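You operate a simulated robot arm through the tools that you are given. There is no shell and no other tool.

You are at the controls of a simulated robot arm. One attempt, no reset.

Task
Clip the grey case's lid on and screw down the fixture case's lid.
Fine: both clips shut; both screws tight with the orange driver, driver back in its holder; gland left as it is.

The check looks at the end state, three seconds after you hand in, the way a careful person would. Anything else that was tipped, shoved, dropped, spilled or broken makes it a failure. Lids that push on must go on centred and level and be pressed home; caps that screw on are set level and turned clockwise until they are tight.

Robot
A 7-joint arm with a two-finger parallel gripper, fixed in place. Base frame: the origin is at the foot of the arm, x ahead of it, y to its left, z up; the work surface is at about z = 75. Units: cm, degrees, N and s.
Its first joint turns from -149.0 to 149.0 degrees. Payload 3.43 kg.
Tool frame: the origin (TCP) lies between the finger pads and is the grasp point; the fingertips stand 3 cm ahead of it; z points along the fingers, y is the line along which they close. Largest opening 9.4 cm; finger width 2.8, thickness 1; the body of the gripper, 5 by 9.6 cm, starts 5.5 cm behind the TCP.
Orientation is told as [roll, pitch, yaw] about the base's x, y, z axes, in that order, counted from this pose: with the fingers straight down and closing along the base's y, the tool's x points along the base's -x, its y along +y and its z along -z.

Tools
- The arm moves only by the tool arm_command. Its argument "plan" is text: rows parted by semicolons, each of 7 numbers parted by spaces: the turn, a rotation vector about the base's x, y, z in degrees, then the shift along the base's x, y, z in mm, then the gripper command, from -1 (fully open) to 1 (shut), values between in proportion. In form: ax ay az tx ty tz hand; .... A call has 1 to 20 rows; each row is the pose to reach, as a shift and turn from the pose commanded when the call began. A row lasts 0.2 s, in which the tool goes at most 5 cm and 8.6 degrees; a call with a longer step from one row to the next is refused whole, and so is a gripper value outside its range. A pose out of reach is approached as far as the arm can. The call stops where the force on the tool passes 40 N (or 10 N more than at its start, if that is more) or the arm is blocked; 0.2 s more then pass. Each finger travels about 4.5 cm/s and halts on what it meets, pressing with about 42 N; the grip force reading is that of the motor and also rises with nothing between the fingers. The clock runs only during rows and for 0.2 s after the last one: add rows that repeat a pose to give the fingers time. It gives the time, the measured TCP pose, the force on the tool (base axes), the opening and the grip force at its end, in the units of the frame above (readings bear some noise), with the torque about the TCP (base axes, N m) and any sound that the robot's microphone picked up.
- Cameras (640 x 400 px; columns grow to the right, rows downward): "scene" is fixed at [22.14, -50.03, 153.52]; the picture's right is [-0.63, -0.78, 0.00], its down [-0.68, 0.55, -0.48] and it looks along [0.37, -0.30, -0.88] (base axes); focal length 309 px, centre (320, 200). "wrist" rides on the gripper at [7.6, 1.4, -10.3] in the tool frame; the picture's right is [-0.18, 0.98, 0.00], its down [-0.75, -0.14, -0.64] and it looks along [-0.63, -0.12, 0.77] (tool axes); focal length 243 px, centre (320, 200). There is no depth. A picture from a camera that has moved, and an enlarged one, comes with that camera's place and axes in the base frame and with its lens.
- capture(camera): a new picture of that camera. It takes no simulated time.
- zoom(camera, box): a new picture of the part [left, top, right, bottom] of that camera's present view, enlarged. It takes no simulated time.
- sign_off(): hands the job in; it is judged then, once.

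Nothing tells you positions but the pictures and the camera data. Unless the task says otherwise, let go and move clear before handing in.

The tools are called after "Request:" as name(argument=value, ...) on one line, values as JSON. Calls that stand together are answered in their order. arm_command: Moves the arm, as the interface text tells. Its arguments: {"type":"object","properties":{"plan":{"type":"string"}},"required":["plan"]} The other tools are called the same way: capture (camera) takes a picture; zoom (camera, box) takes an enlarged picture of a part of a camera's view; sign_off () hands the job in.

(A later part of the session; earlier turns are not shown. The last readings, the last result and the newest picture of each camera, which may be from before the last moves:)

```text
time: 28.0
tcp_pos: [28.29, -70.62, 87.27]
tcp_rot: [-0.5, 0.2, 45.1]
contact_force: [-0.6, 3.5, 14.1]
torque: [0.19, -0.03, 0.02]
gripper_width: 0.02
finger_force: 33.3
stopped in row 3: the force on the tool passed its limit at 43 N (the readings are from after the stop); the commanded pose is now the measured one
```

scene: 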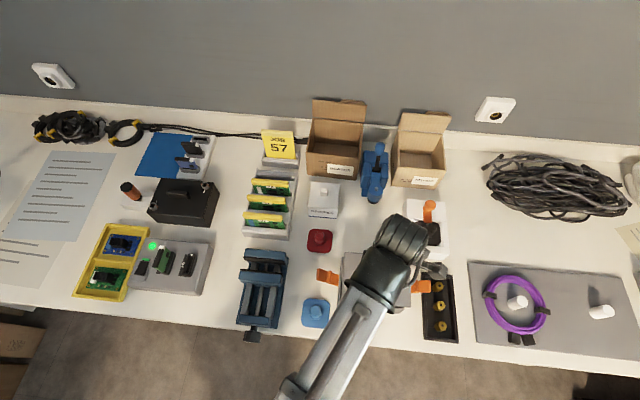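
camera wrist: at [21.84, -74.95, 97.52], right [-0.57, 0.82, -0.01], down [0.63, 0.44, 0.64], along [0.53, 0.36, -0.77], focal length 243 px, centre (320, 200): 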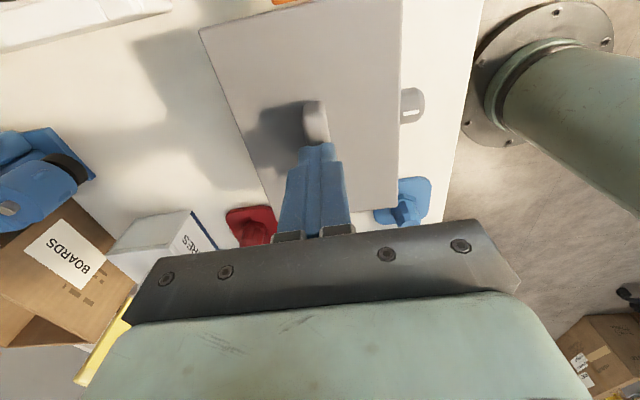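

Request:
arm_command(plan="0 0 0 0 0 20 1; 0 0 0 -10 -10 50 1; 0 0 0 -35 -35 60 0; 0 0 0 -60 -60 60 0; 0 0 0 -85 -85 30 0; 0 0 0 -85 -85 30 0")

Request:
zoom(camera="scene", box=[320, 270, 380, 315])

Request:
zoom(camera="scene", box=[370, 270, 430, 315])

Request:
capture(camera="wrist")

```text
time: 29.4
tcp_pos: [19.71, -79.27, 90.01]
tcp_rot: [-0.6, 0.3, 45.1]
contact_force: [0.7, 0.7, 0.9]
torque: [0.02, -0.01, 0.03]
gripper_width: 4.68
finger_force: 0.0
```

```text
8.89 times, centred on (350, 292) of scene
camera zoom: at [22.14, -50.03, 153.52], right [-0.63, -0.78, 0.0], down [-0.68, 0.55, -0.48], along [0.37, -0.3, -0.88], focal length 2748 px, centre (53, -622)
```

zoom: 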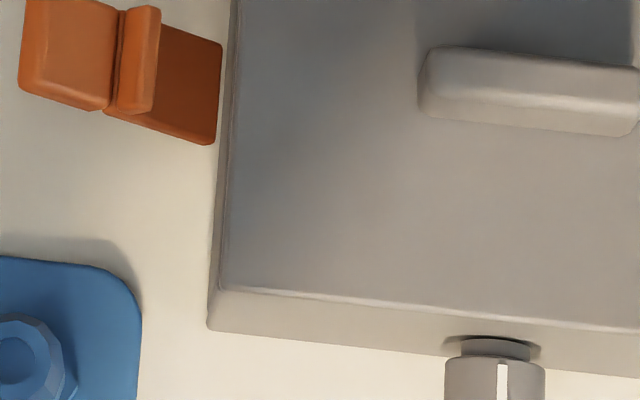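

```text
8.89 times, centred on (400, 292) of scene
camera zoom: at [22.14, -50.03, 153.52], right [-0.63, -0.78, 0.0], down [-0.68, 0.55, -0.48], along [0.37, -0.3, -0.88], focal length 2748 px, centre (-391, -622)
```

zoom: 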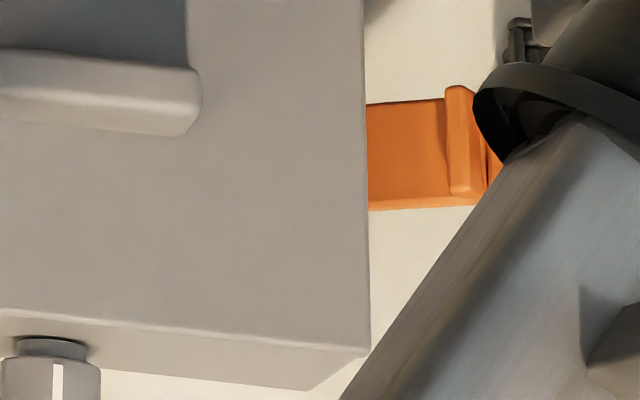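

```text
taken
camera wrist: at [13.35, -83.52, 100.33], right [-0.57, 0.82, -0.01], down [0.63, 0.44, 0.64], along [0.53, 0.36, -0.77], focal length 243 px, centre (320, 200)
```

wrist: 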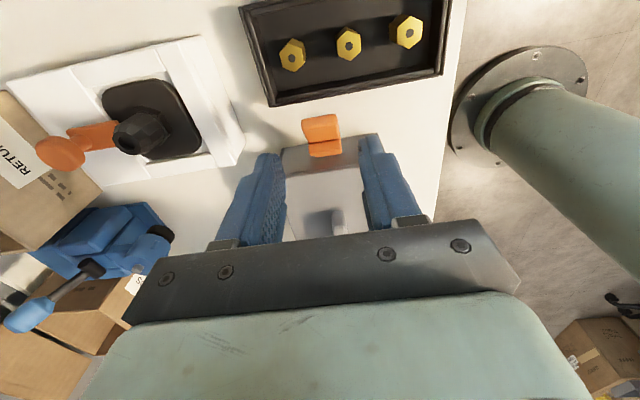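

The lid is flush with the case all round. Next are the clips, so I'll zoom in on the near one for its geometry.

Request:
zoom(camera="wrist", box=[270, 90, 380, 180])

Request:
zoom(camera="scene", box=[310, 255, 350, 300])

```text
4.44 times, centred on (325, 135) of wrist
camera zoom: at [13.35, -83.52, 100.33], right [-0.57, 0.82, -0.01], down [0.63, 0.44, 0.64], along [0.53, 0.36, -0.77], focal length 1078 px, centre (298, 489)
```

zoom: 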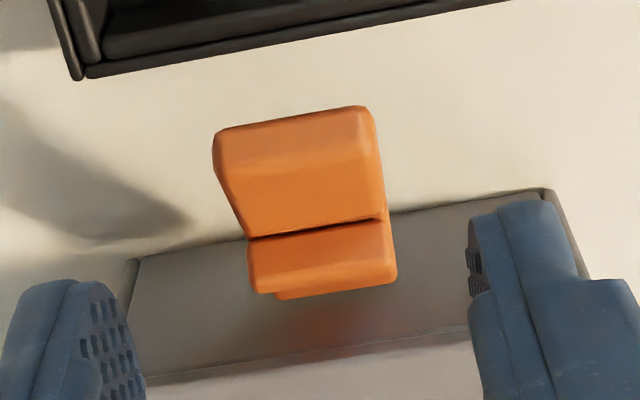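

```text
8.89 times, centred on (330, 278) of scene
camera zoom: at [22.14, -50.03, 153.52], right [-0.63, -0.78, 0.0], down [-0.68, 0.55, -0.48], along [0.37, -0.3, -0.88], focal length 2748 px, centre (231, -489)
```

zoom: 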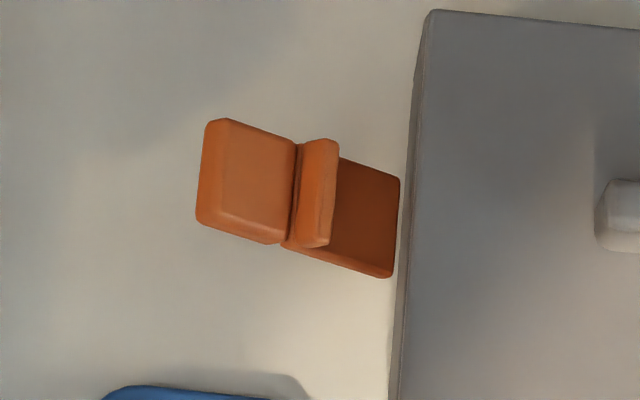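

Both clips are symmetric: hinge about 7.7 cm from the case centre at z≈78.5, outer tip about 13 cm out at z≈82.9. I'll bring the closed fingers down outside the near clip's tip and correct a small tool tilt on the way.

Request:
arm_command(plan="0.5 -0.25 0 -15 -15 0 1; 0.5 -0.25 0 -28 -27 0 1; 0.5 -0.25 0 -28 -27 0 1; 0.5 -0.25 0 -28 -27 -20 1; 0.5 -0.25 0 -28 -27 -45 1; 0.5 -0.25 0 -28 -27 -60 1; 0.5 -0.25 0 -28 -27 -60 1")

Request:
capture(camera="wrist")

Request:
zoom(camera="scene", box=[360, 220, 480, 320])

```text
time: 31.0
tcp_pos: [16.89, -81.86, 84.14]
tcp_rot: [-0.3, -0.3, 45.1]
contact_force: [-0.3, -0.3, -0.3]
torque: [0.02, -0.01, -0.01]
gripper_width: 0.02
finger_force: 33.0
```

```text
taken
camera wrist: at [10.5, -86.28, 94.31], right [-0.57, 0.82, 0.0], down [0.63, 0.43, 0.65], along [0.53, 0.36, -0.76], focal length 243 px, centre (320, 200)
```

wrist: 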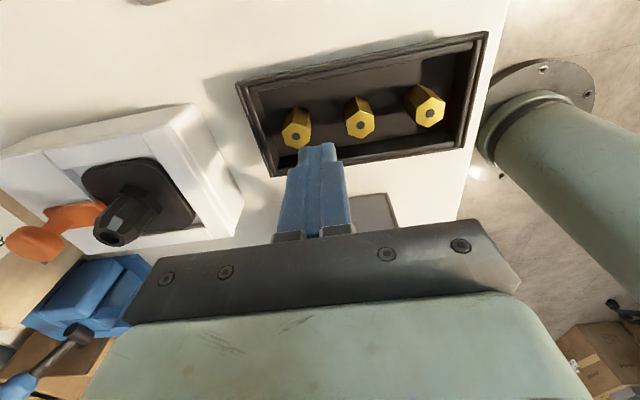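

```text
4.00 times, centred on (420, 270) of scene
camera zoom: at [22.14, -50.03, 153.52], right [-0.63, -0.78, 0.0], down [-0.68, 0.55, -0.48], along [0.37, -0.3, -0.88], focal length 1237 px, centre (-80, -80)
```

zoom: 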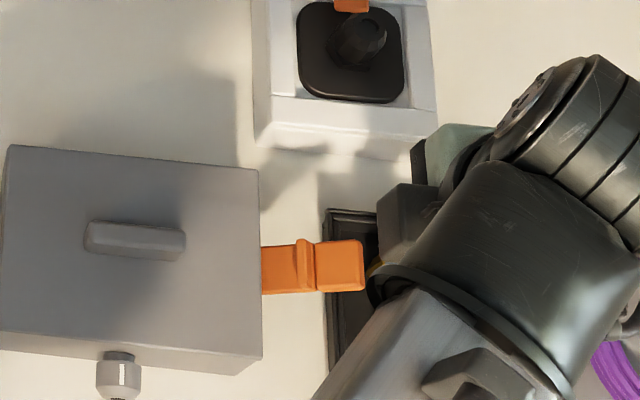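

Request:
arm_command(plan="0.3 0.3 0 5.7 5.7 0 1; 0.3 0.3 0 10.6 10.6 0 1; 0.3 0.3 0 12.7 12.7 2 1; 0.3 0.3 0 14.8 14.8 4.7 1; 0.3 0.3 0 18 18 8.8 1; 0.3 0.3 0 21.4 21.4 12.4 1; 0.3 0.3 0 24.9 24.9 15.7 1; 0.3 0.3 0 24.9 24.9 15.7 1")

Request:
capture(camera="wrist")

Request:
zoom(camera="scene", box=[320, 230, 440, 330])

```text
time: 32.8
tcp_pos: [19.38, -79.27, 85.7]
tcp_rot: [0.2, -0.3, 45.1]
contact_force: [0.3, -0.2, 0.3]
torque: [0.02, 0.0, 0.0]
gripper_width: 0.02
finger_force: 33.3
```

```text
taken
camera wrist: at [13.06, -83.83, 95.92], right [-0.57, 0.82, 0.0], down [0.63, 0.43, 0.65], along [0.53, 0.37, -0.76], focal length 243 px, centre (320, 200)
```

wrist: 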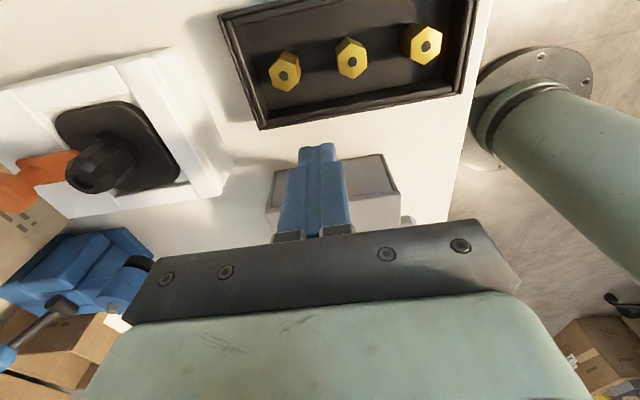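

```text
4.00 times, centred on (380, 280) of scene
camera zoom: at [22.14, -50.03, 153.52], right [-0.63, -0.78, 0.0], down [-0.68, 0.55, -0.48], along [0.37, -0.3, -0.88], focal length 1237 px, centre (80, -120)
```

zoom: 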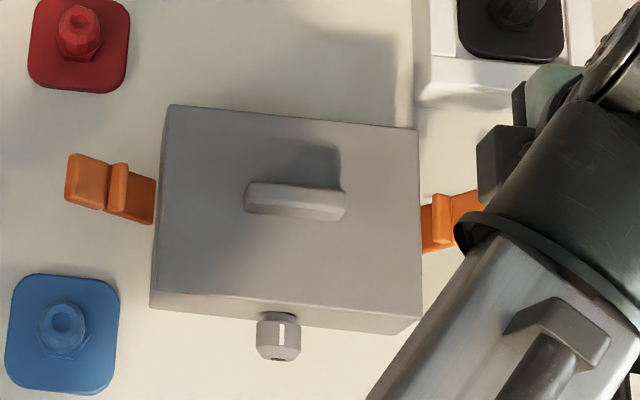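

The clip is rotating up freely with negligible force. Continuing the arc.

Request:
arm_command(plan="0 0.2 0 3.3 3.3 2.7 1; 0 0.2 0 7.2 7.2 5 1; 0 0.2 0 11.3 11.3 6.9 1; 0 0.2 0 15.4 15.4 8.2 1; 0 0.2 0 18 18 8.9 1; 0 0.2 0 18 18 8.9 1")

Request:
zoom(camera="scene", box=[320, 230, 440, 330])

```text
time: 34.2
tcp_pos: [21.31, -77.66, 86.42]
tcp_rot: [0.3, 0.1, 45.1]
contact_force: [-6.8, -6.7, -3.0]
torque: [-0.18, 0.22, 0.03]
gripper_width: 0.0
finger_force: 33.3
```

```text
4.00 times, centred on (380, 280) of scene
camera zoom: at [22.14, -50.03, 153.52], right [-0.63, -0.78, 0.0], down [-0.68, 0.55, -0.48], along [0.37, -0.3, -0.88], focal length 1237 px, centre (80, -120)
```

zoom: 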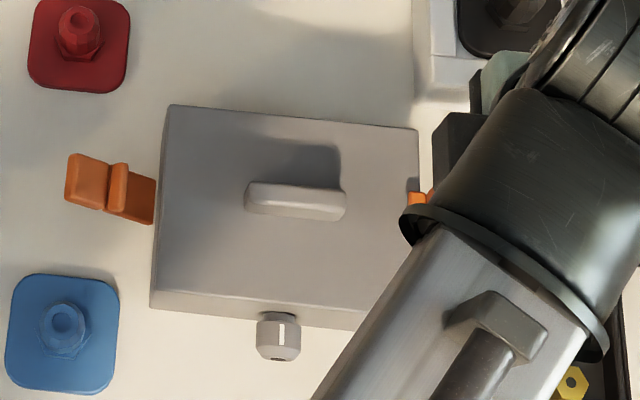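

The hook is over the lid edge, with about 10 N of resistance and no case movement. I'll push a little further until it snaps.

Request:
arm_command(plan="0 0 0 1.4 1.4 0 1; 0 0 0 2.8 2.8 0 1; 0 0 0 2.8 2.8 0 1")

Request:
zoom(camera="scene", box=[320, 230, 440, 330])

```text
time: 35.0
tcp_pos: [21.22, -77.66, 86.47]
tcp_rot: [0.3, 0.3, 45.0]
contact_force: [-26.6, -26.3, -0.5]
torque: [-0.93, 0.58, -0.02]
gripper_width: 0.01
finger_force: 32.8
```

```text
4.00 times, centred on (380, 280) of scene
camera zoom: at [22.14, -50.03, 153.52], right [-0.63, -0.78, 0.0], down [-0.68, 0.55, -0.48], along [0.37, -0.3, -0.88], focal length 1237 px, centre (80, -120)
```

zoom: 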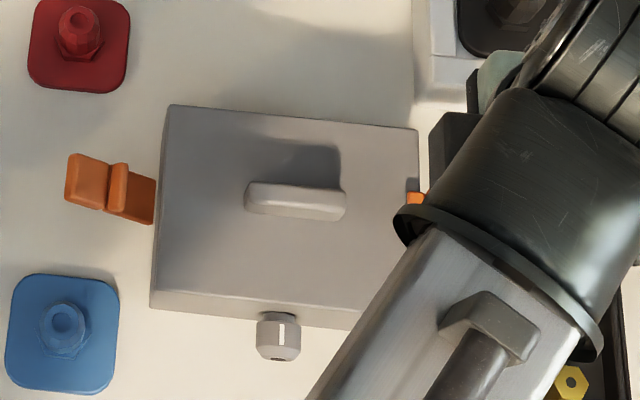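

The case holds firm at 37 N with no more travel. I'll back off and see whether the clip stays shut.

Request:
arm_command(plan="0 0 0 -4 -4 0 1; 0 0 0 -15 -15 2 1; 0 0 0 -35 -35 10 1; 0 0 0 -60 -60 40 1; 0 0 0 -60 -60 60 1; 0 0 0 -60 -60 60 1")

Request:
zoom(camera="scene", box=[380, 230, 440, 275])

Request:
capture(camera="wrist")

Request:
zoom(camera="wrist", box=[240, 120, 400, 240])

```text
time: 36.4
tcp_pos: [15.45, -83.4, 92.5]
tcp_rot: [0.2, -0.1, 45.1]
contact_force: [-0.3, 0.7, -0.2]
torque: [-0.01, -0.03, 0.02]
gripper_width: 0.0
finger_force: 33.1
```

```text
8.89 times, centred on (410, 252) of scene
camera zoom: at [22.14, -50.03, 153.52], right [-0.63, -0.78, 0.0], down [-0.68, 0.55, -0.48], along [0.37, -0.3, -0.88], focal length 2748 px, centre (-480, -267)
```

zoom: 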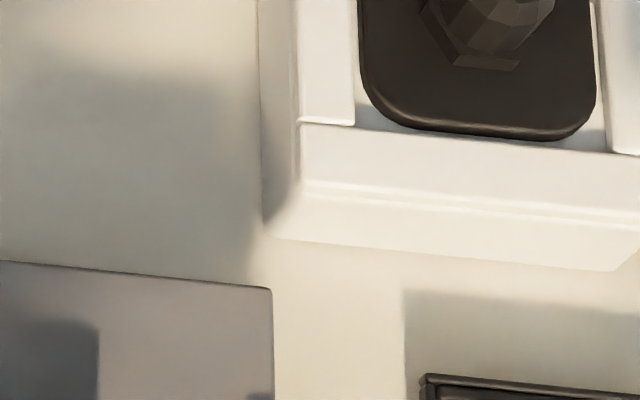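

```text
taken
camera wrist: at [9.08, -87.83, 102.86], right [-0.57, 0.82, 0.01], down [0.63, 0.43, 0.64], along [0.53, 0.37, -0.77], focal length 243 px, centre (320, 200)
```

wrist: 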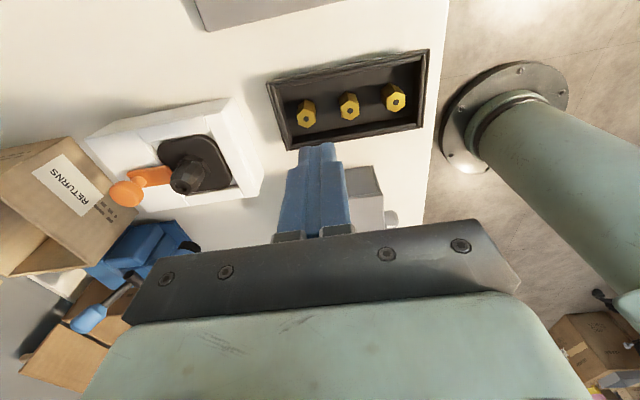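

```text
3.33 times, centred on (320, 180) of wrist
camera zoom: at [9.08, -87.83, 102.86], right [-0.57, 0.82, 0.01], down [0.63, 0.43, 0.64], along [0.53, 0.37, -0.77], focal length 809 px, centre (320, 267)
```

zoom: 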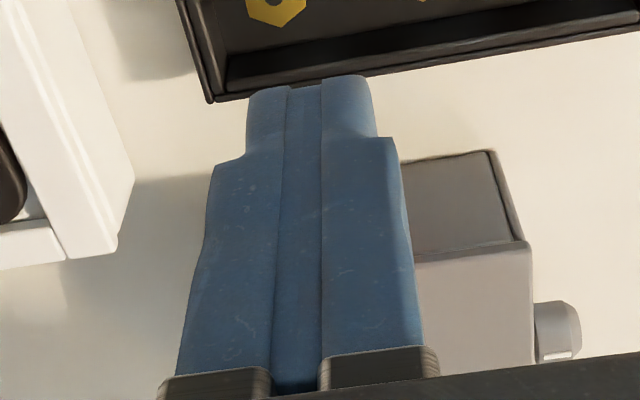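

Request:
zoom(camera="scene", box=[380, 250, 440, 295])

Request:
arm_command(plan="0 0 0 0 0 0 0; 0 0 0 0 0 0 -0.5; 0 0 0 0 0 0 -0.5; 0 0 0 0 0 0 -0.5")

Request:
zoom(camera="wrist", box=[240, 120, 400, 240])

```text
8.89 times, centred on (410, 272) of scene
camera zoom: at [22.14, -50.03, 153.52], right [-0.63, -0.78, 0.0], down [-0.68, 0.55, -0.48], along [0.37, -0.3, -0.88], focal length 2748 px, centre (-480, -444)
```

zoom: 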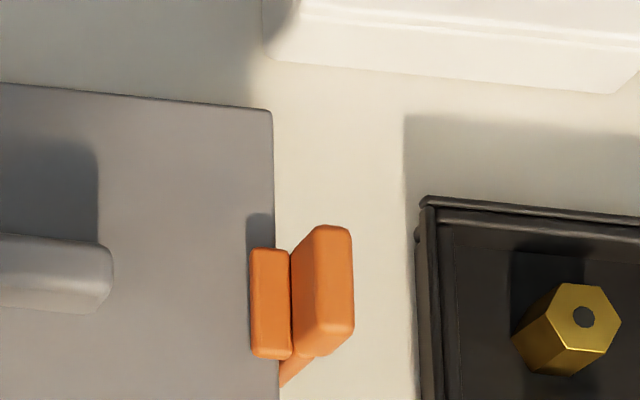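

```text
time: 37.4
tcp_pos: [15.42, -83.31, 92.57]
tcp_rot: [0.3, 0.0, 45.2]
contact_force: [0.5, 1.0, 0.1]
torque: [0.0, -0.03, 0.02]
gripper_width: 7.05
finger_force: 0.0
```

```text
3.33 times, centred on (320, 180) of wrist
camera zoom: at [9.09, -87.83, 102.84], right [-0.57, 0.82, 0.01], down [0.63, 0.43, 0.64], along [0.53, 0.37, -0.77], focal length 809 px, centre (320, 267)
```

zoom: 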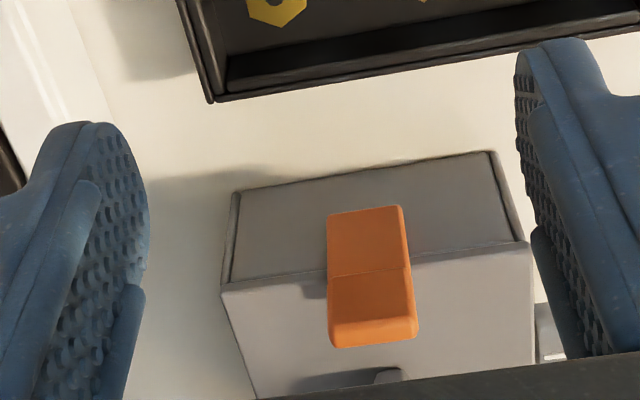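

The near clip now stands upright with its hook over the lid. I'll do the same at the far end, travelling over the top and coming down outside that clip's tip.

Request:
arm_command(plan="0 0 0 0 0 40 0; 0 0 0 10 10 75 1; 0 0 0 40 40 80 1; 0 0 0 74 74 80 1; 0 0 0 108 108 80 1; 0 0 0 142 142 80 1; 0 0 0 176 176 80 1; 0 0 0 210 210 80 1; 0 0 0 240.8 240.3 70 1; 0 0 0 240.8 240.3 30 1; 0 0 0 240.8 240.3 -10 1; 0 0 0 240.8 240.3 -50 1; 0 0 0 240.8 240.3 -70 1; 0 0 0 240.8 240.3 -84 1; 0 0 0 240.8 240.3 -84 1")

Request:
capture(camera="wrist")

Request:
capture(camera="scene")

```text
time: 40.6
tcp_pos: [39.62, -59.42, 84.09]
tcp_rot: [0.3, -0.1, 45.1]
contact_force: [0.4, 0.3, -0.3]
torque: [0.0, 0.01, 0.03]
gripper_width: 0.01
finger_force: 33.0
```

```text
taken
camera wrist: at [33.31, -63.78, 94.42], right [-0.57, 0.82, 0.01], down [0.63, 0.43, 0.64], along [0.53, 0.37, -0.77], focal length 243 px, centre (320, 200)
```

wrist: 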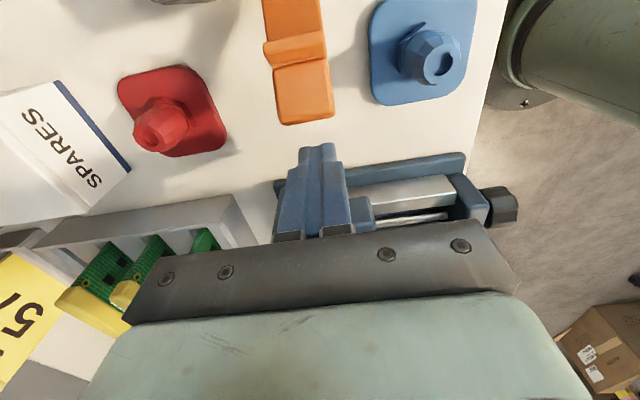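

```text
taken
```

scene: 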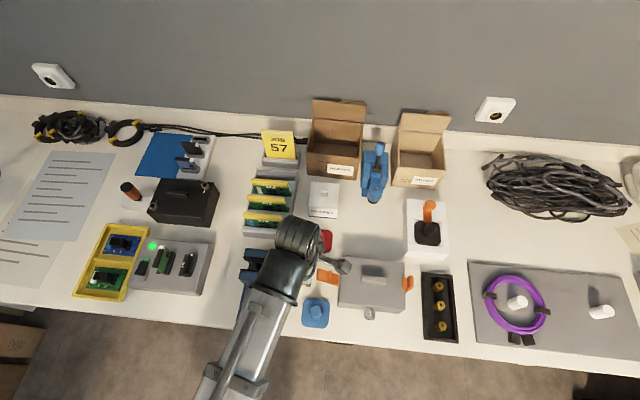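

Request:
arm_command(plan="-0.2 0 0 -7.8 -5 0 1; -0.2 0 0 -12.7 -9.9 0 1; -0.2 0 0 -14.8 -12 2 1; -0.2 0 0 -17 -14.2 4.7 1; -0.2 0 0 -20.1 -17.3 8.8 1; -0.2 0 0 -23.5 -20.7 12.4 1; -0.2 0 0 -27 -24.2 15.7 1; -0.2 0 0 -30.8 -28 18.4 1; -0.2 0 0 -34.7 -31.9 20.7 1; -0.2 0 0 -38.8 -36 22.6 1; -0.2 0 0 -38.8 -36 22.6 1")

Request:
zoom(camera="scene", box=[300, 230, 420, 330])

Request:
capture(camera="wrist")

```text
time: 43.0
tcp_pos: [35.69, -63.01, 86.41]
tcp_rot: [0.2, 0.0, 45.2]
contact_force: [-0.4, -0.5, 0.4]
torque: [-0.02, 0.0, 0.03]
gripper_width: 0.02
finger_force: 33.1
```

```text
4.00 times, centred on (360, 280) of scene
camera zoom: at [22.14, -50.03, 153.52], right [-0.63, -0.78, 0.0], down [-0.68, 0.55, -0.48], along [0.37, -0.3, -0.88], focal length 1237 px, centre (160, -120)
```

zoom: 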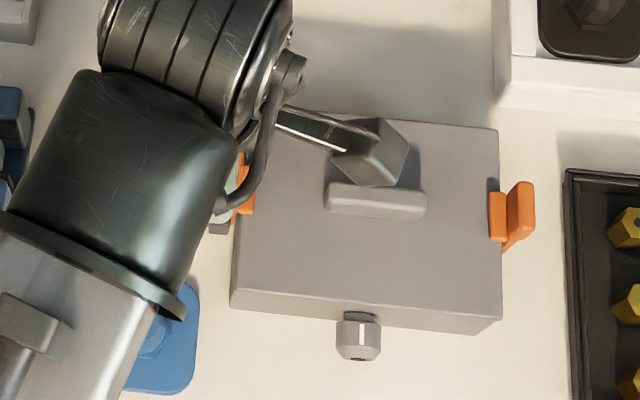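

```text
taken
camera wrist: at [29.37, -67.31, 96.73], right [-0.57, 0.82, 0.0], down [0.63, 0.43, 0.64], along [0.53, 0.36, -0.77], focal length 243 px, centre (320, 200)
```

wrist: 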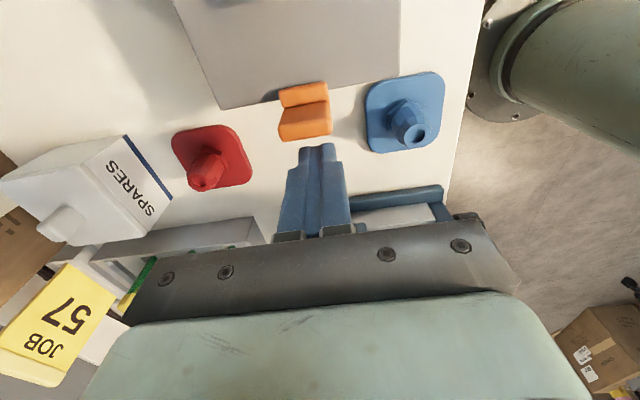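

Request:
arm_command(plan="0 0 0 -3.5 -3.5 1.3 1; 0 0 0 -6.4 -6.4 2 1; 0 0 0 -7.8 -7.8 2 1; 0 0 0 -7.8 -7.8 2 1")

Request:
zoom(camera="scene", box=[300, 230, 420, 330])

```text
time: 44.0
tcp_pos: [35.08, -63.56, 86.54]
tcp_rot: [0.2, -0.1, 45.2]
contact_force: [15.8, 18.6, -5.6]
torque: [0.44, -0.65, -0.01]
gripper_width: 0.0
finger_force: 33.1
```

```text
4.00 times, centred on (360, 280) of scene
camera zoom: at [22.14, -50.03, 153.52], right [-0.63, -0.78, 0.0], down [-0.68, 0.55, -0.48], along [0.37, -0.3, -0.88], focal length 1237 px, centre (160, -120)
```

zoom: 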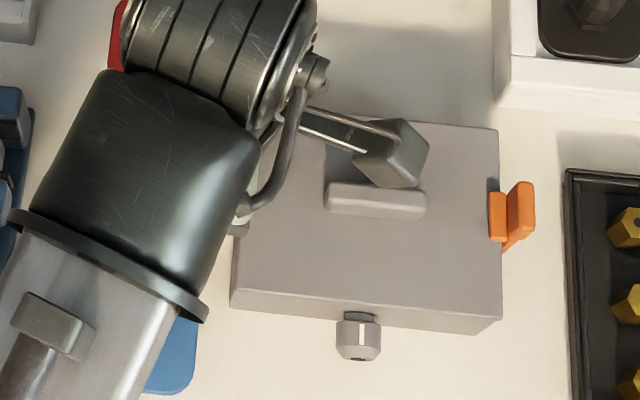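

Request:
arm_command(plan="0 0 0 -1 -1 0 1; 0 0 0 -1.8 -1.8 0 1; 0 0 0 -1.8 -1.8 0 1")

Request:
arm_command(plan="0 0 0 3 3 0 1; 0 0 0 15 15 5 1; 0 0 0 40 40 30 1; 0 0 0 60 60 60 0; 0 0 0 60 60 60 -0.5; 0 0 0 60 60 60 -0.5")

Request:
zoom(camera="scene", box=[315, 240, 425, 320])

Request:
capture(camera="wrist")

```text
time: 44.7
tcp_pos: [34.87, -63.56, 86.53]
tcp_rot: [0.1, -0.8, 45.4]
contact_force: [9.8, 8.5, -0.2]
torque: [0.18, -0.08, -0.02]
gripper_width: 0.01
finger_force: 32.6
stopped in row 3: the force on the tool passed its limit at 40 N (the readings are from after the stop); the commanded pose is now the measured one
```

```text
time: 46.1
tcp_pos: [40.94, -57.49, 92.64]
tcp_rot: [0.1, -0.6, 45.2]
contact_force: [-1.4, 0.2, -0.5]
torque: [-0.03, -0.02, -0.01]
gripper_width: 6.73
finger_force: 0.1
```

```text
5.00 times, centred on (370, 280) of scene
camera zoom: at [22.14, -50.03, 153.52], right [-0.63, -0.78, 0.0], down [-0.68, 0.55, -0.48], along [0.37, -0.3, -0.88], focal length 1546 px, centre (70, -200)
```

zoom: 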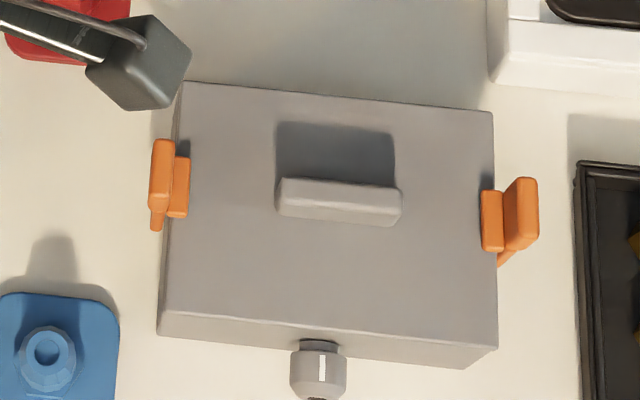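

```text
taken
camera wrist: at [34.64, -62.1, 102.83], right [-0.57, 0.82, 0.0], down [0.63, 0.43, 0.65], along [0.53, 0.37, -0.76], focal length 243 px, centre (320, 200)
```

wrist: 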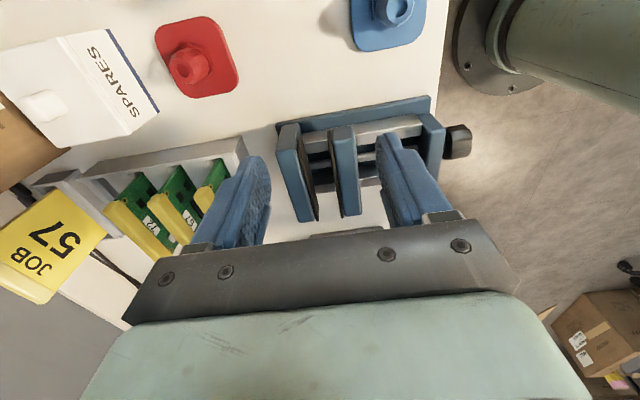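

Both clips stand upright with their hooks over the lid, and the case hasn't moved. Now I'll go and inspect the fixture case and the driver.

Request:
arm_command(plan="0 0.4 0 0 0 45 -0.5; 0 0.4 0 0 0 90 -0.5; 0 0.4 0 0 0 130 -0.5; 0 0.4 0 0 0 170 -0.5")

Request:
arm_command(plan="0 0 -8 16 22 0 -0.5; 0 0 -16 32 44 0 -0.5; 0 0 -24 48 66 0 -0.5; 0 0 -32 64 88 0 -0.5; 0 0 -40 80 110 0 -0.5; 0 0 -48 96 132 0 -0.5; 0 0 -56 112 154 0 -0.5; 0 0 -64 128 176 0 -0.5; 0 0 -72 144 198 0 -0.5; 0 0 -80 160 220 0 -0.5; 0 0 -88 176 242 0 -0.5; 0 0 -90 191 265 0 -0.5; 0 0 -90 191 265 0 -0.5")

Request:
capture(camera="wrist")

Request:
capture(camera="scene")

```text
time: 47.1
tcp_pos: [41.02, -57.71, 109.49]
tcp_rot: [0.5, -0.3, 45.2]
contact_force: [0.4, -0.5, -0.8]
torque: [-0.02, 0.03, 0.01]
gripper_width: 7.02
finger_force: 0.0
```

```text
time: 48.9
tcp_pos: [52.98, -41.68, 109.5]
tcp_rot: [-0.1, -1.2, -12.6]
contact_force: [0.4, -1.0, -0.3]
torque: [0.04, -0.09, 0.07]
gripper_width: 7.06
finger_force: 0.1
stopped in row 8: the force on the tool passed its limit at 105 N (the readings are from after the stop); the commanded pose is now the measured one
```

```text
taken
camera wrist: at [45.75, -38.53, 119.73], right [0.39, 0.92, 0.0], down [0.69, -0.3, 0.66], along [0.6, -0.26, -0.75], focal length 243 px, centre (320, 200)
```

wrist: 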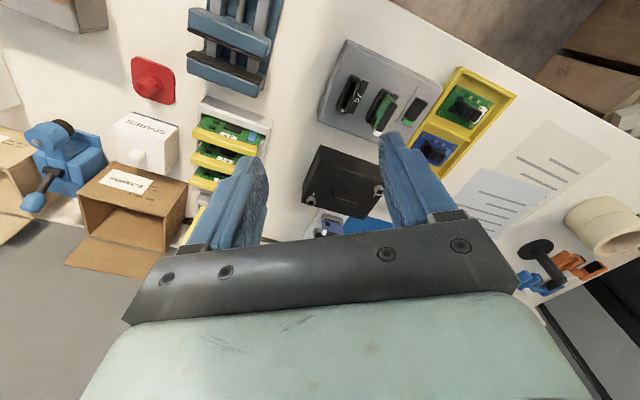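

```text
taken
```

scene: 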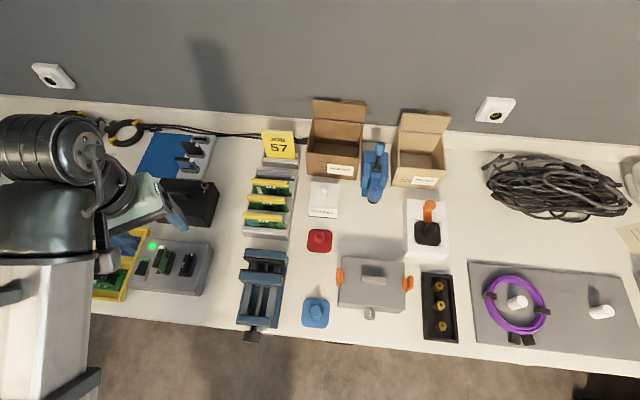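

The move stopped early on a force spike in mid-air, with nothing visible in contact, so it was probably a fast joint swing. I'll continue in slower steps.

Request:
arm_command(plan="0 0.6 -2 4 4 0 -0.5; 0 1.2 -4 8 8 0 -0.5; 0 1.2 -6 12 12 0 -0.5; 0 1.2 -8 16 16 0 -0.5; 0 1.2 -10 20 20 0 -0.5; 0 1.2 -12 24 24 0 -0.5")

Request:
capture(camera="scene")

```text
time: 49.3
tcp_pos: [53.5, -41.38, 109.45]
tcp_rot: [-0.3, -1.0, -14.1]
contact_force: [5.5, 1.7, -4.7]
torque: [-0.4, 0.17, -0.3]
gripper_width: 7.06
finger_force: 0.0
stopped in row 2: the force on the tool passed its limit at 47 N (the readings are from after the stop); the commanded pose is now the measured one
```

```text
taken
```

scene: 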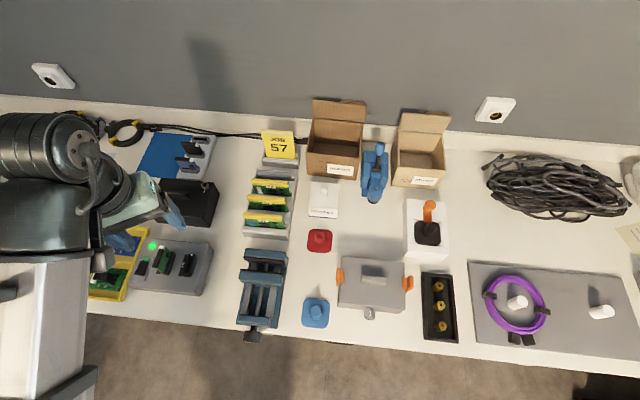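

That's a real obstruction. At this close, high, low-yaw pose the wrist bracket is likely folding into the forearm. I'll turn back toward yaw +45 and look from further out instead.

Request:
arm_command(plan="0 0 4 0 -10 0 -0.5; 0 0.5 10 5 -25 0 -0.5; 0 1 18 12 -50 0 -0.5; 0 1 26 20 -80 0 -0.5; 0 1 34 30 -110 0 -0.5; 0 1 42 40 -140 0 -0.5; 0 1 50 50 -170 0 -0.5; 0 1 58 62 -195 0 -0.5; 0 1 59 62 -195 0 -0.5")

Request:
capture(camera="wrist")

Request:
capture(camera="scene")

```text
time: 51.3
tcp_pos: [59.61, -60.85, 109.66]
tcp_rot: [0.0, 0.0, 45.1]
contact_force: [-0.1, -0.4, 0.8]
torque: [-0.03, -0.03, 0.03]
gripper_width: 7.04
finger_force: 0.1
```

```text
taken
camera wrist: at [53.3, -65.28, 119.9], right [-0.57, 0.82, 0.0], down [0.63, 0.43, 0.64], along [0.53, 0.36, -0.77], focal length 243 px, centre (320, 200)
```

wrist: 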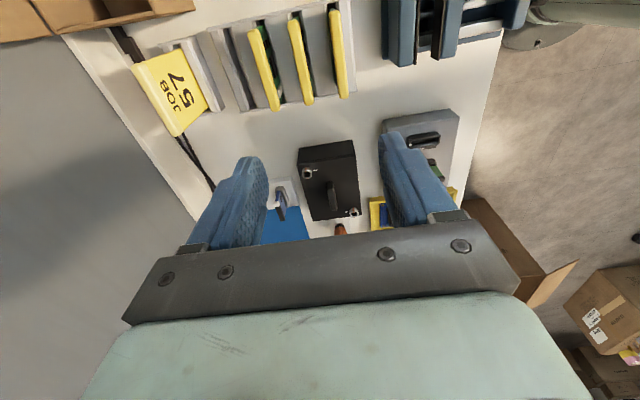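

```text
taken
```

scene: 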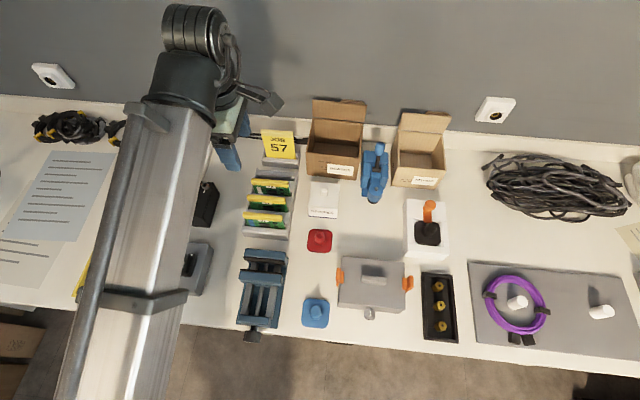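

Request:
arm_command(plan="0 0 0 25 25 -10 -0.5; 0 0 0 50 50 -20 -0.5; 0 0 0 75 75 -30 -0.5; 0 0 0 100 100 -40 -0.5; 0 0 0 120 120 -40 -0.5; 0 0 0 120 120 -40 -0.5")

Request:
capture(camera="wrist")

Request:
zoom(camera="wrist", box=[230, 0, 430, 200])

```text
time: 52.7
tcp_pos: [71.7, -48.64, 105.4]
tcp_rot: [-0.2, -0.1, 45.0]
contact_force: [-0.3, -0.8, 0.5]
torque: [-0.03, -0.01, 0.0]
gripper_width: 7.05
finger_force: 0.0
```

```text
taken
camera wrist: at [65.34, -53.15, 115.83], right [-0.56, 0.83, 0.0], down [0.63, 0.43, 0.64], along [0.53, 0.36, -0.77], focal length 243 px, centre (320, 200)
```

wrist: 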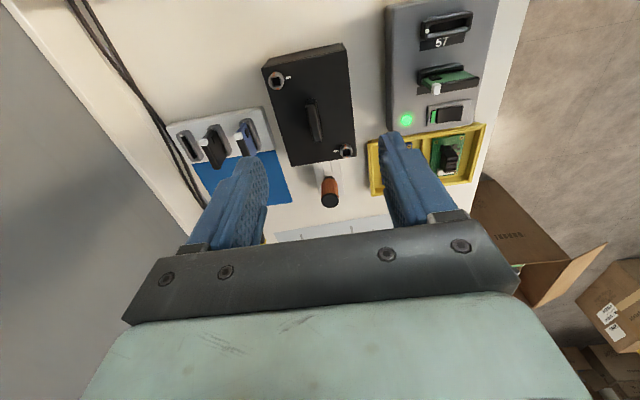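

```text
2.00 times, centred on (330, 100) of wrist
camera zoom: at [65.34, -53.15, 115.83], right [-0.56, 0.83, 0.0], down [0.63, 0.43, 0.64], along [0.53, 0.36, -0.77], focal length 485 px, centre (300, 400)
```

zoom: 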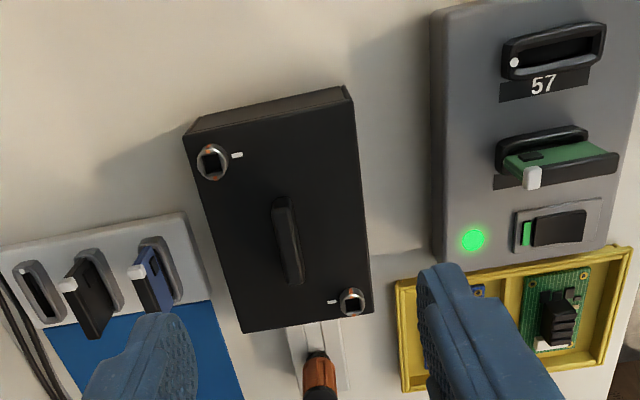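

Request:
zoom(camera="wrist", box=[255, 55, 315, 105])

Request:
zoom(camera="wrist", box=[310, 125, 370, 175])

Request:
zoom(camera="wrist", box=[290, 130, 370, 220])

```text
8.00 times, centred on (285, 80) of wrist
camera zoom: at [65.34, -53.15, 115.83], right [-0.56, 0.83, 0.0], down [0.63, 0.43, 0.64], along [0.53, 0.36, -0.77], focal length 1941 px, centre (600, 1160)
```

zoom: 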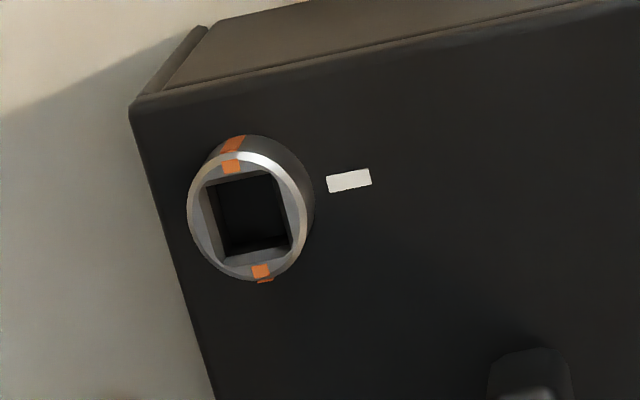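

```text
8.00 times, centred on (340, 150) of wrist
camera zoom: at [65.34, -53.15, 115.83], right [-0.56, 0.83, 0.0], down [0.63, 0.43, 0.64], along [0.53, 0.36, -0.77], focal length 1941 px, centre (160, 600)
```

zoom: 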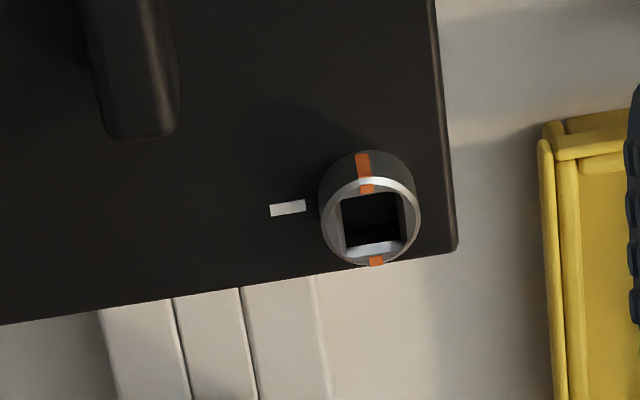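

```text
4.44 times, centred on (330, 175) of wrist
camera zoom: at [65.34, -53.15, 115.83], right [-0.56, 0.83, 0.0], down [0.63, 0.43, 0.64], along [0.53, 0.36, -0.77], focal length 1078 px, centre (276, 311)
```

zoom: 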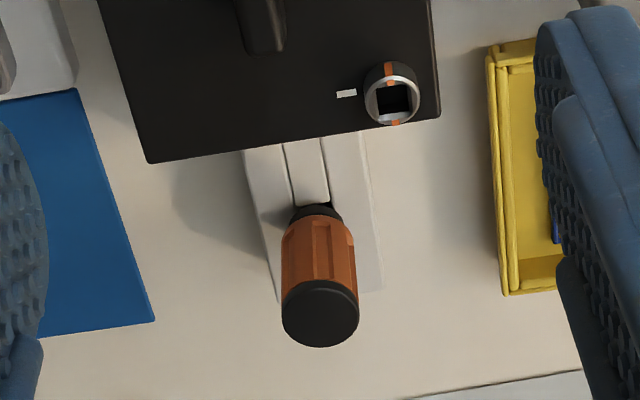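

Both fixture screws have square sockets with an orange index line, currently at 90° to the white tick on the lid, so they look like quarter-turn screws. The driver is at about (86.4,-36.6), its handle spanning z 77–84. I'll move above it at yaw 90, which leaves room to turn clockwise later.

Request:
arm_command(plan="0 0 7 25 20 -10 -0.3; 0 0 14 50 40 -20 -0.3; 0 0 21 75 60 -35 -0.3; 0 0 28 100 80 -45 -0.3; 0 0 36 125 100 -60 -0.3; 0 0 45 147 121 -74 -0.3; 0 0 45 147 121 -74 -0.3")

Request:
capture(camera="wrist")

Request:
zoom(camera="wrist", box=[240, 40, 400, 180])

```text
refused: row 6 steps farther than a row can; nothing moved
```

```text
taken
camera wrist: at [65.34, -53.15, 115.83], right [-0.56, 0.83, 0.0], down [0.63, 0.43, 0.64], along [0.53, 0.36, -0.77], focal length 243 px, centre (320, 200)
```

wrist: 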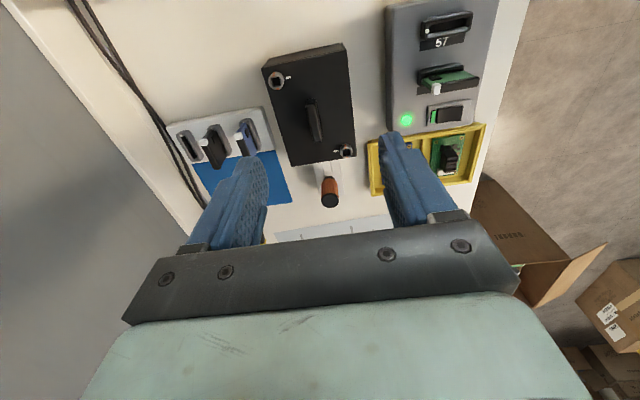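

```text
2.86 times, centred on (320, 110) of wrist
camera zoom: at [65.34, -53.15, 115.83], right [-0.56, 0.83, 0.0], down [0.63, 0.43, 0.64], along [0.53, 0.36, -0.77], focal length 693 px, centre (320, 457)
```

zoom: 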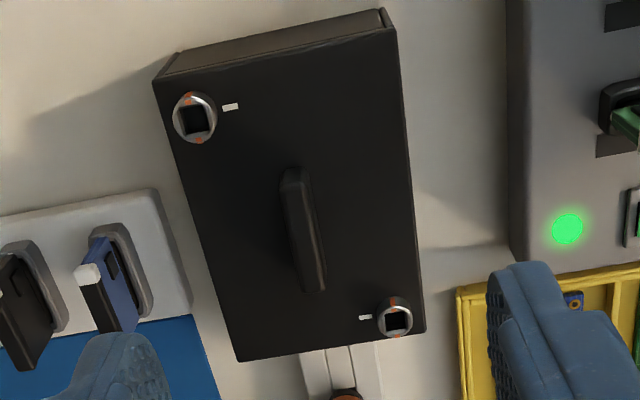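

Request:
arm_command(plan="0 0 7 25 20 -10 -0.3; 0 0 14 50 40 -20 -0.3; 0 0 21 75 60 -35 -0.3; 0 0 29 100 80 -45 -0.3; 0 0 37 125 100 -60 -0.3; 0 0 45 147 121 -74 -0.3; 0 0 45 147 121 -74 -0.3")

Request:
capture(camera="wrist")

Request:
zoom(camera="wrist", box=[240, 40, 400, 180])

```text
time: 54.3
tcp_pos: [86.37, -36.83, 98.1]
tcp_rot: [-0.1, 0.0, 90.1]
contact_force: [-0.7, -0.7, 0.3]
torque: [0.01, 0.02, -0.02]
gripper_width: 6.12
finger_force: 0.0
```

```text
taken
camera wrist: at [84.95, -44.43, 108.44], right [-0.98, 0.18, 0.0], down [0.14, 0.75, 0.64], along [0.12, 0.63, -0.77], focal length 243 px, centre (320, 200)
```

wrist: 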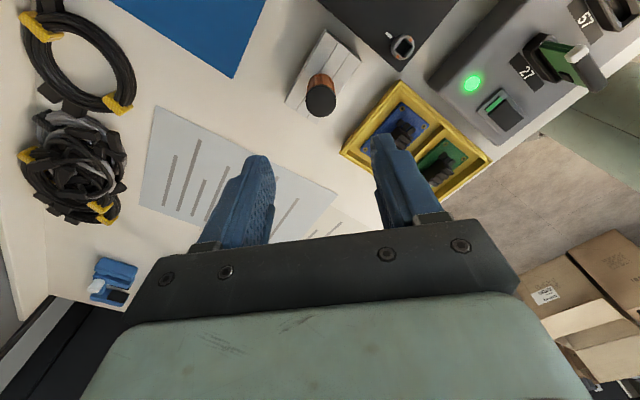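

```text
2.86 times, centred on (320, 110) of wrist
camera zoom: at [84.95, -44.43, 108.44], right [-0.98, 0.18, 0.0], down [0.14, 0.75, 0.64], along [0.12, 0.63, -0.77], focal length 693 px, centre (320, 457)
```

zoom: 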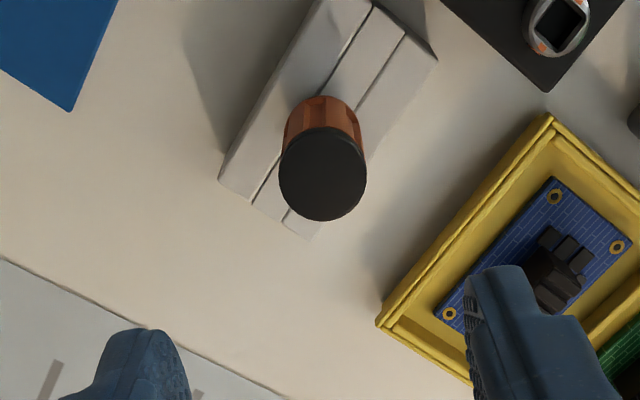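

The driver's axis is at (86.25,-36.8), straight under the tool. I'll descend and grip its handle.

Request:
arm_command(plan="0 0 0 -1 0 -40 -0.3; 0 0 0 -1 0 -80 -0.3; 0 0 0 -1 0 -120 -0.3; 0 0 0 -1 0 -150 -0.3; 0 0 0 -1 0 -168 -0.3; 0 0 0 -1 0 -168 -0.3")

Request:
capture(camera="wrist")

Request:
capture(camera="scene")

```text
time: 55.7
tcp_pos: [86.2, -36.84, 81.42]
tcp_rot: [0.0, 0.0, 90.0]
contact_force: [0.7, -1.3, -0.4]
torque: [0.05, 0.01, 0.02]
gripper_width: 6.12
finger_force: 0.2
```

```text
taken
camera wrist: at [84.84, -44.44, 91.68], right [-0.98, 0.18, 0.0], down [0.14, 0.75, 0.64], along [0.12, 0.63, -0.77], focal length 243 px, centre (320, 200)
```

wrist: 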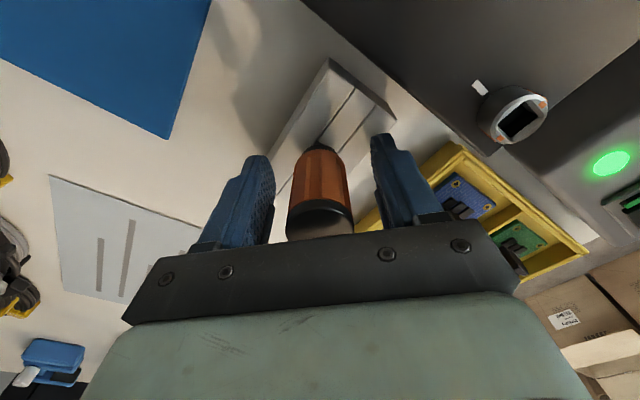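

```text
taken
```

scene: 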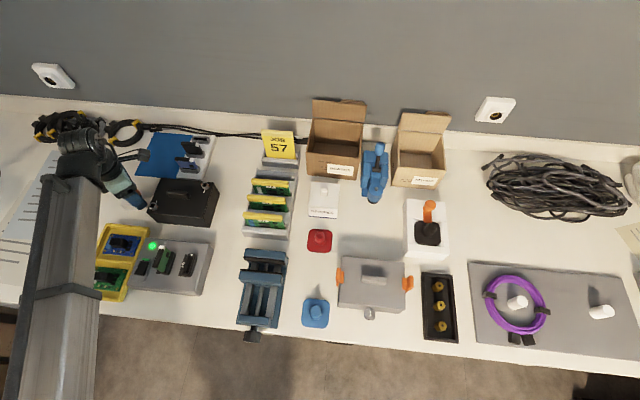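

Request:
arm_command(plan="0 0 0 0 0 0 0.3; 0 0 0 0 0 0 1; 0 0 0 0 0 0 1; 0 0 0 0 0 0 1; 0 0 0 0 0 0 1")

Request:
zoom(camera="wrist", box=[220, 60, 420, 260])

```text
time: 56.9
tcp_pos: [86.16, -36.82, 81.46]
tcp_rot: [-0.1, 0.1, 90.1]
contact_force: [0.9, -0.3, -0.3]
torque: [0.02, -0.03, -0.01]
gripper_width: 2.86
finger_force: 41.7
```

```text
2.00 times, centred on (320, 160) of wrist
camera zoom: at [84.84, -44.44, 91.7], right [-0.98, 0.18, 0.0], down [0.14, 0.75, 0.64], along [0.12, 0.63, -0.77], focal length 485 px, centre (320, 280)
```

zoom: 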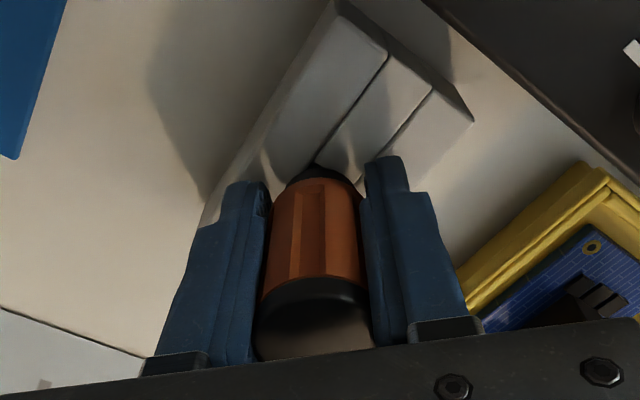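

Request:
arm_command(plan="0 0 0 0 0 8 1; 0 0 0 0 0 20 1; 0 0 0 0 0 40 1; 0 0 0 0 0 70 1; 0 0 0 0 0 100 1; 0 0 0 0 0 130 1; 0 0 0 0 0 130 1")

Request:
capture(camera="wrist")

Request:
zoom(camera="scene", box=[60, 100, 220, 240])

```text
time: 58.5
tcp_pos: [86.34, -36.69, 94.42]
tcp_rot: [-0.1, 0.0, 90.0]
contact_force: [0.7, 0.0, -1.5]
torque: [0.0, 0.01, 0.01]
gripper_width: 2.86
finger_force: 41.4
```

```text
taken
camera wrist: at [84.93, -44.46, 104.71], right [-0.98, 0.18, 0.0], down [0.14, 0.75, 0.64], along [0.12, 0.63, -0.77], focal length 243 px, centre (320, 200)
```

wrist: 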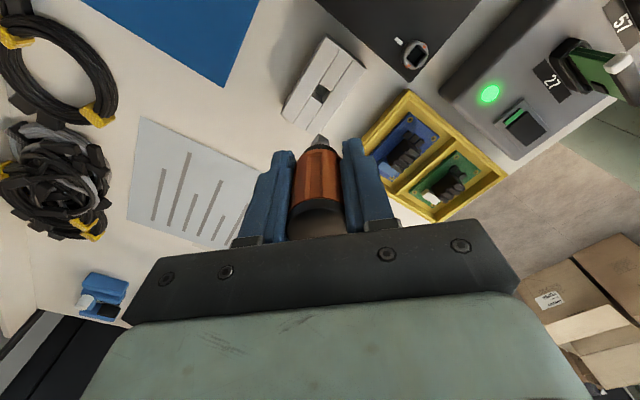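

```text
2.86 times, centred on (140, 170) of scene
camera zoom: at [22.14, -50.03, 153.52], right [-0.63, -0.78, 0.0], down [-0.68, 0.55, -0.48], along [0.37, -0.3, -0.88], focal length 884 px, centre (834, 286)
```

zoom: 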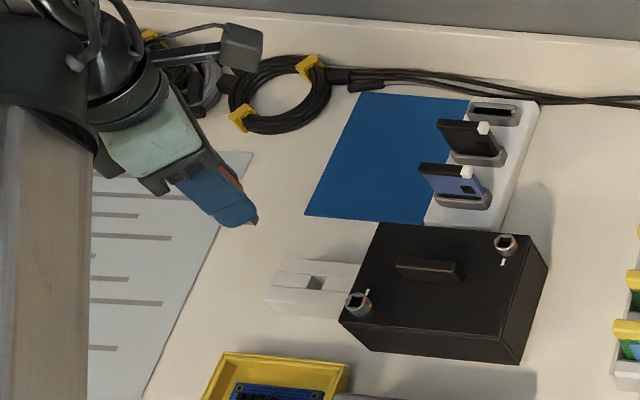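

Request:
zoom(camera="wrist", box=[270, 30, 370, 180])

Request:
zoom(camera="scene", box=[100, 130, 150, 170])

```text
2.67 times, centred on (320, 105) of wrist
camera zoom: at [84.93, -44.46, 104.71], right [-0.98, 0.18, 0.0], down [0.14, 0.75, 0.64], along [0.12, 0.63, -0.77], focal length 647 px, centre (320, 453)
```

zoom: 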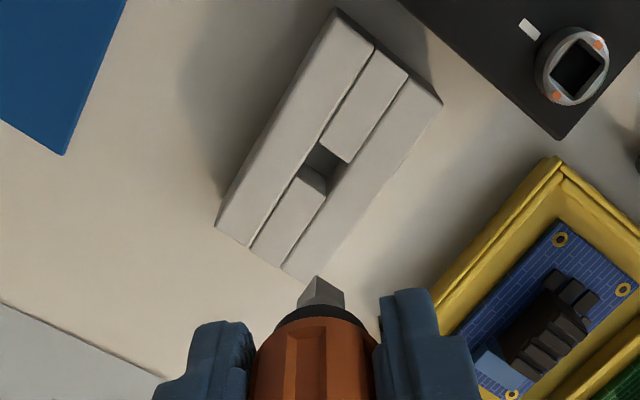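

```text
10.00 times, centred on (125, 150) of scene
camera zoom: at [22.14, -50.03, 153.52], right [-0.63, -0.78, 0.0], down [-0.68, 0.55, -0.48], along [0.37, -0.3, -0.88], focal length 3092 px, centre (2270, 700)
```

zoom: 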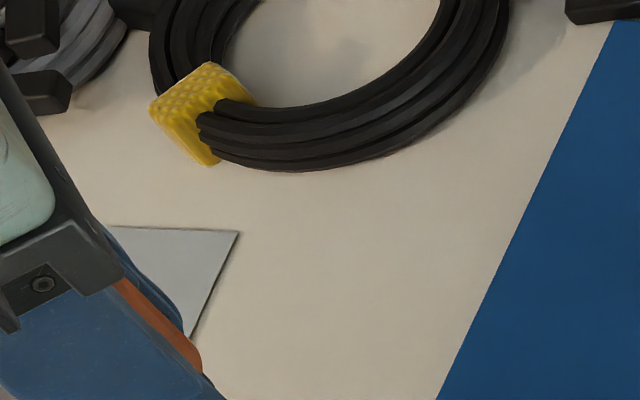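

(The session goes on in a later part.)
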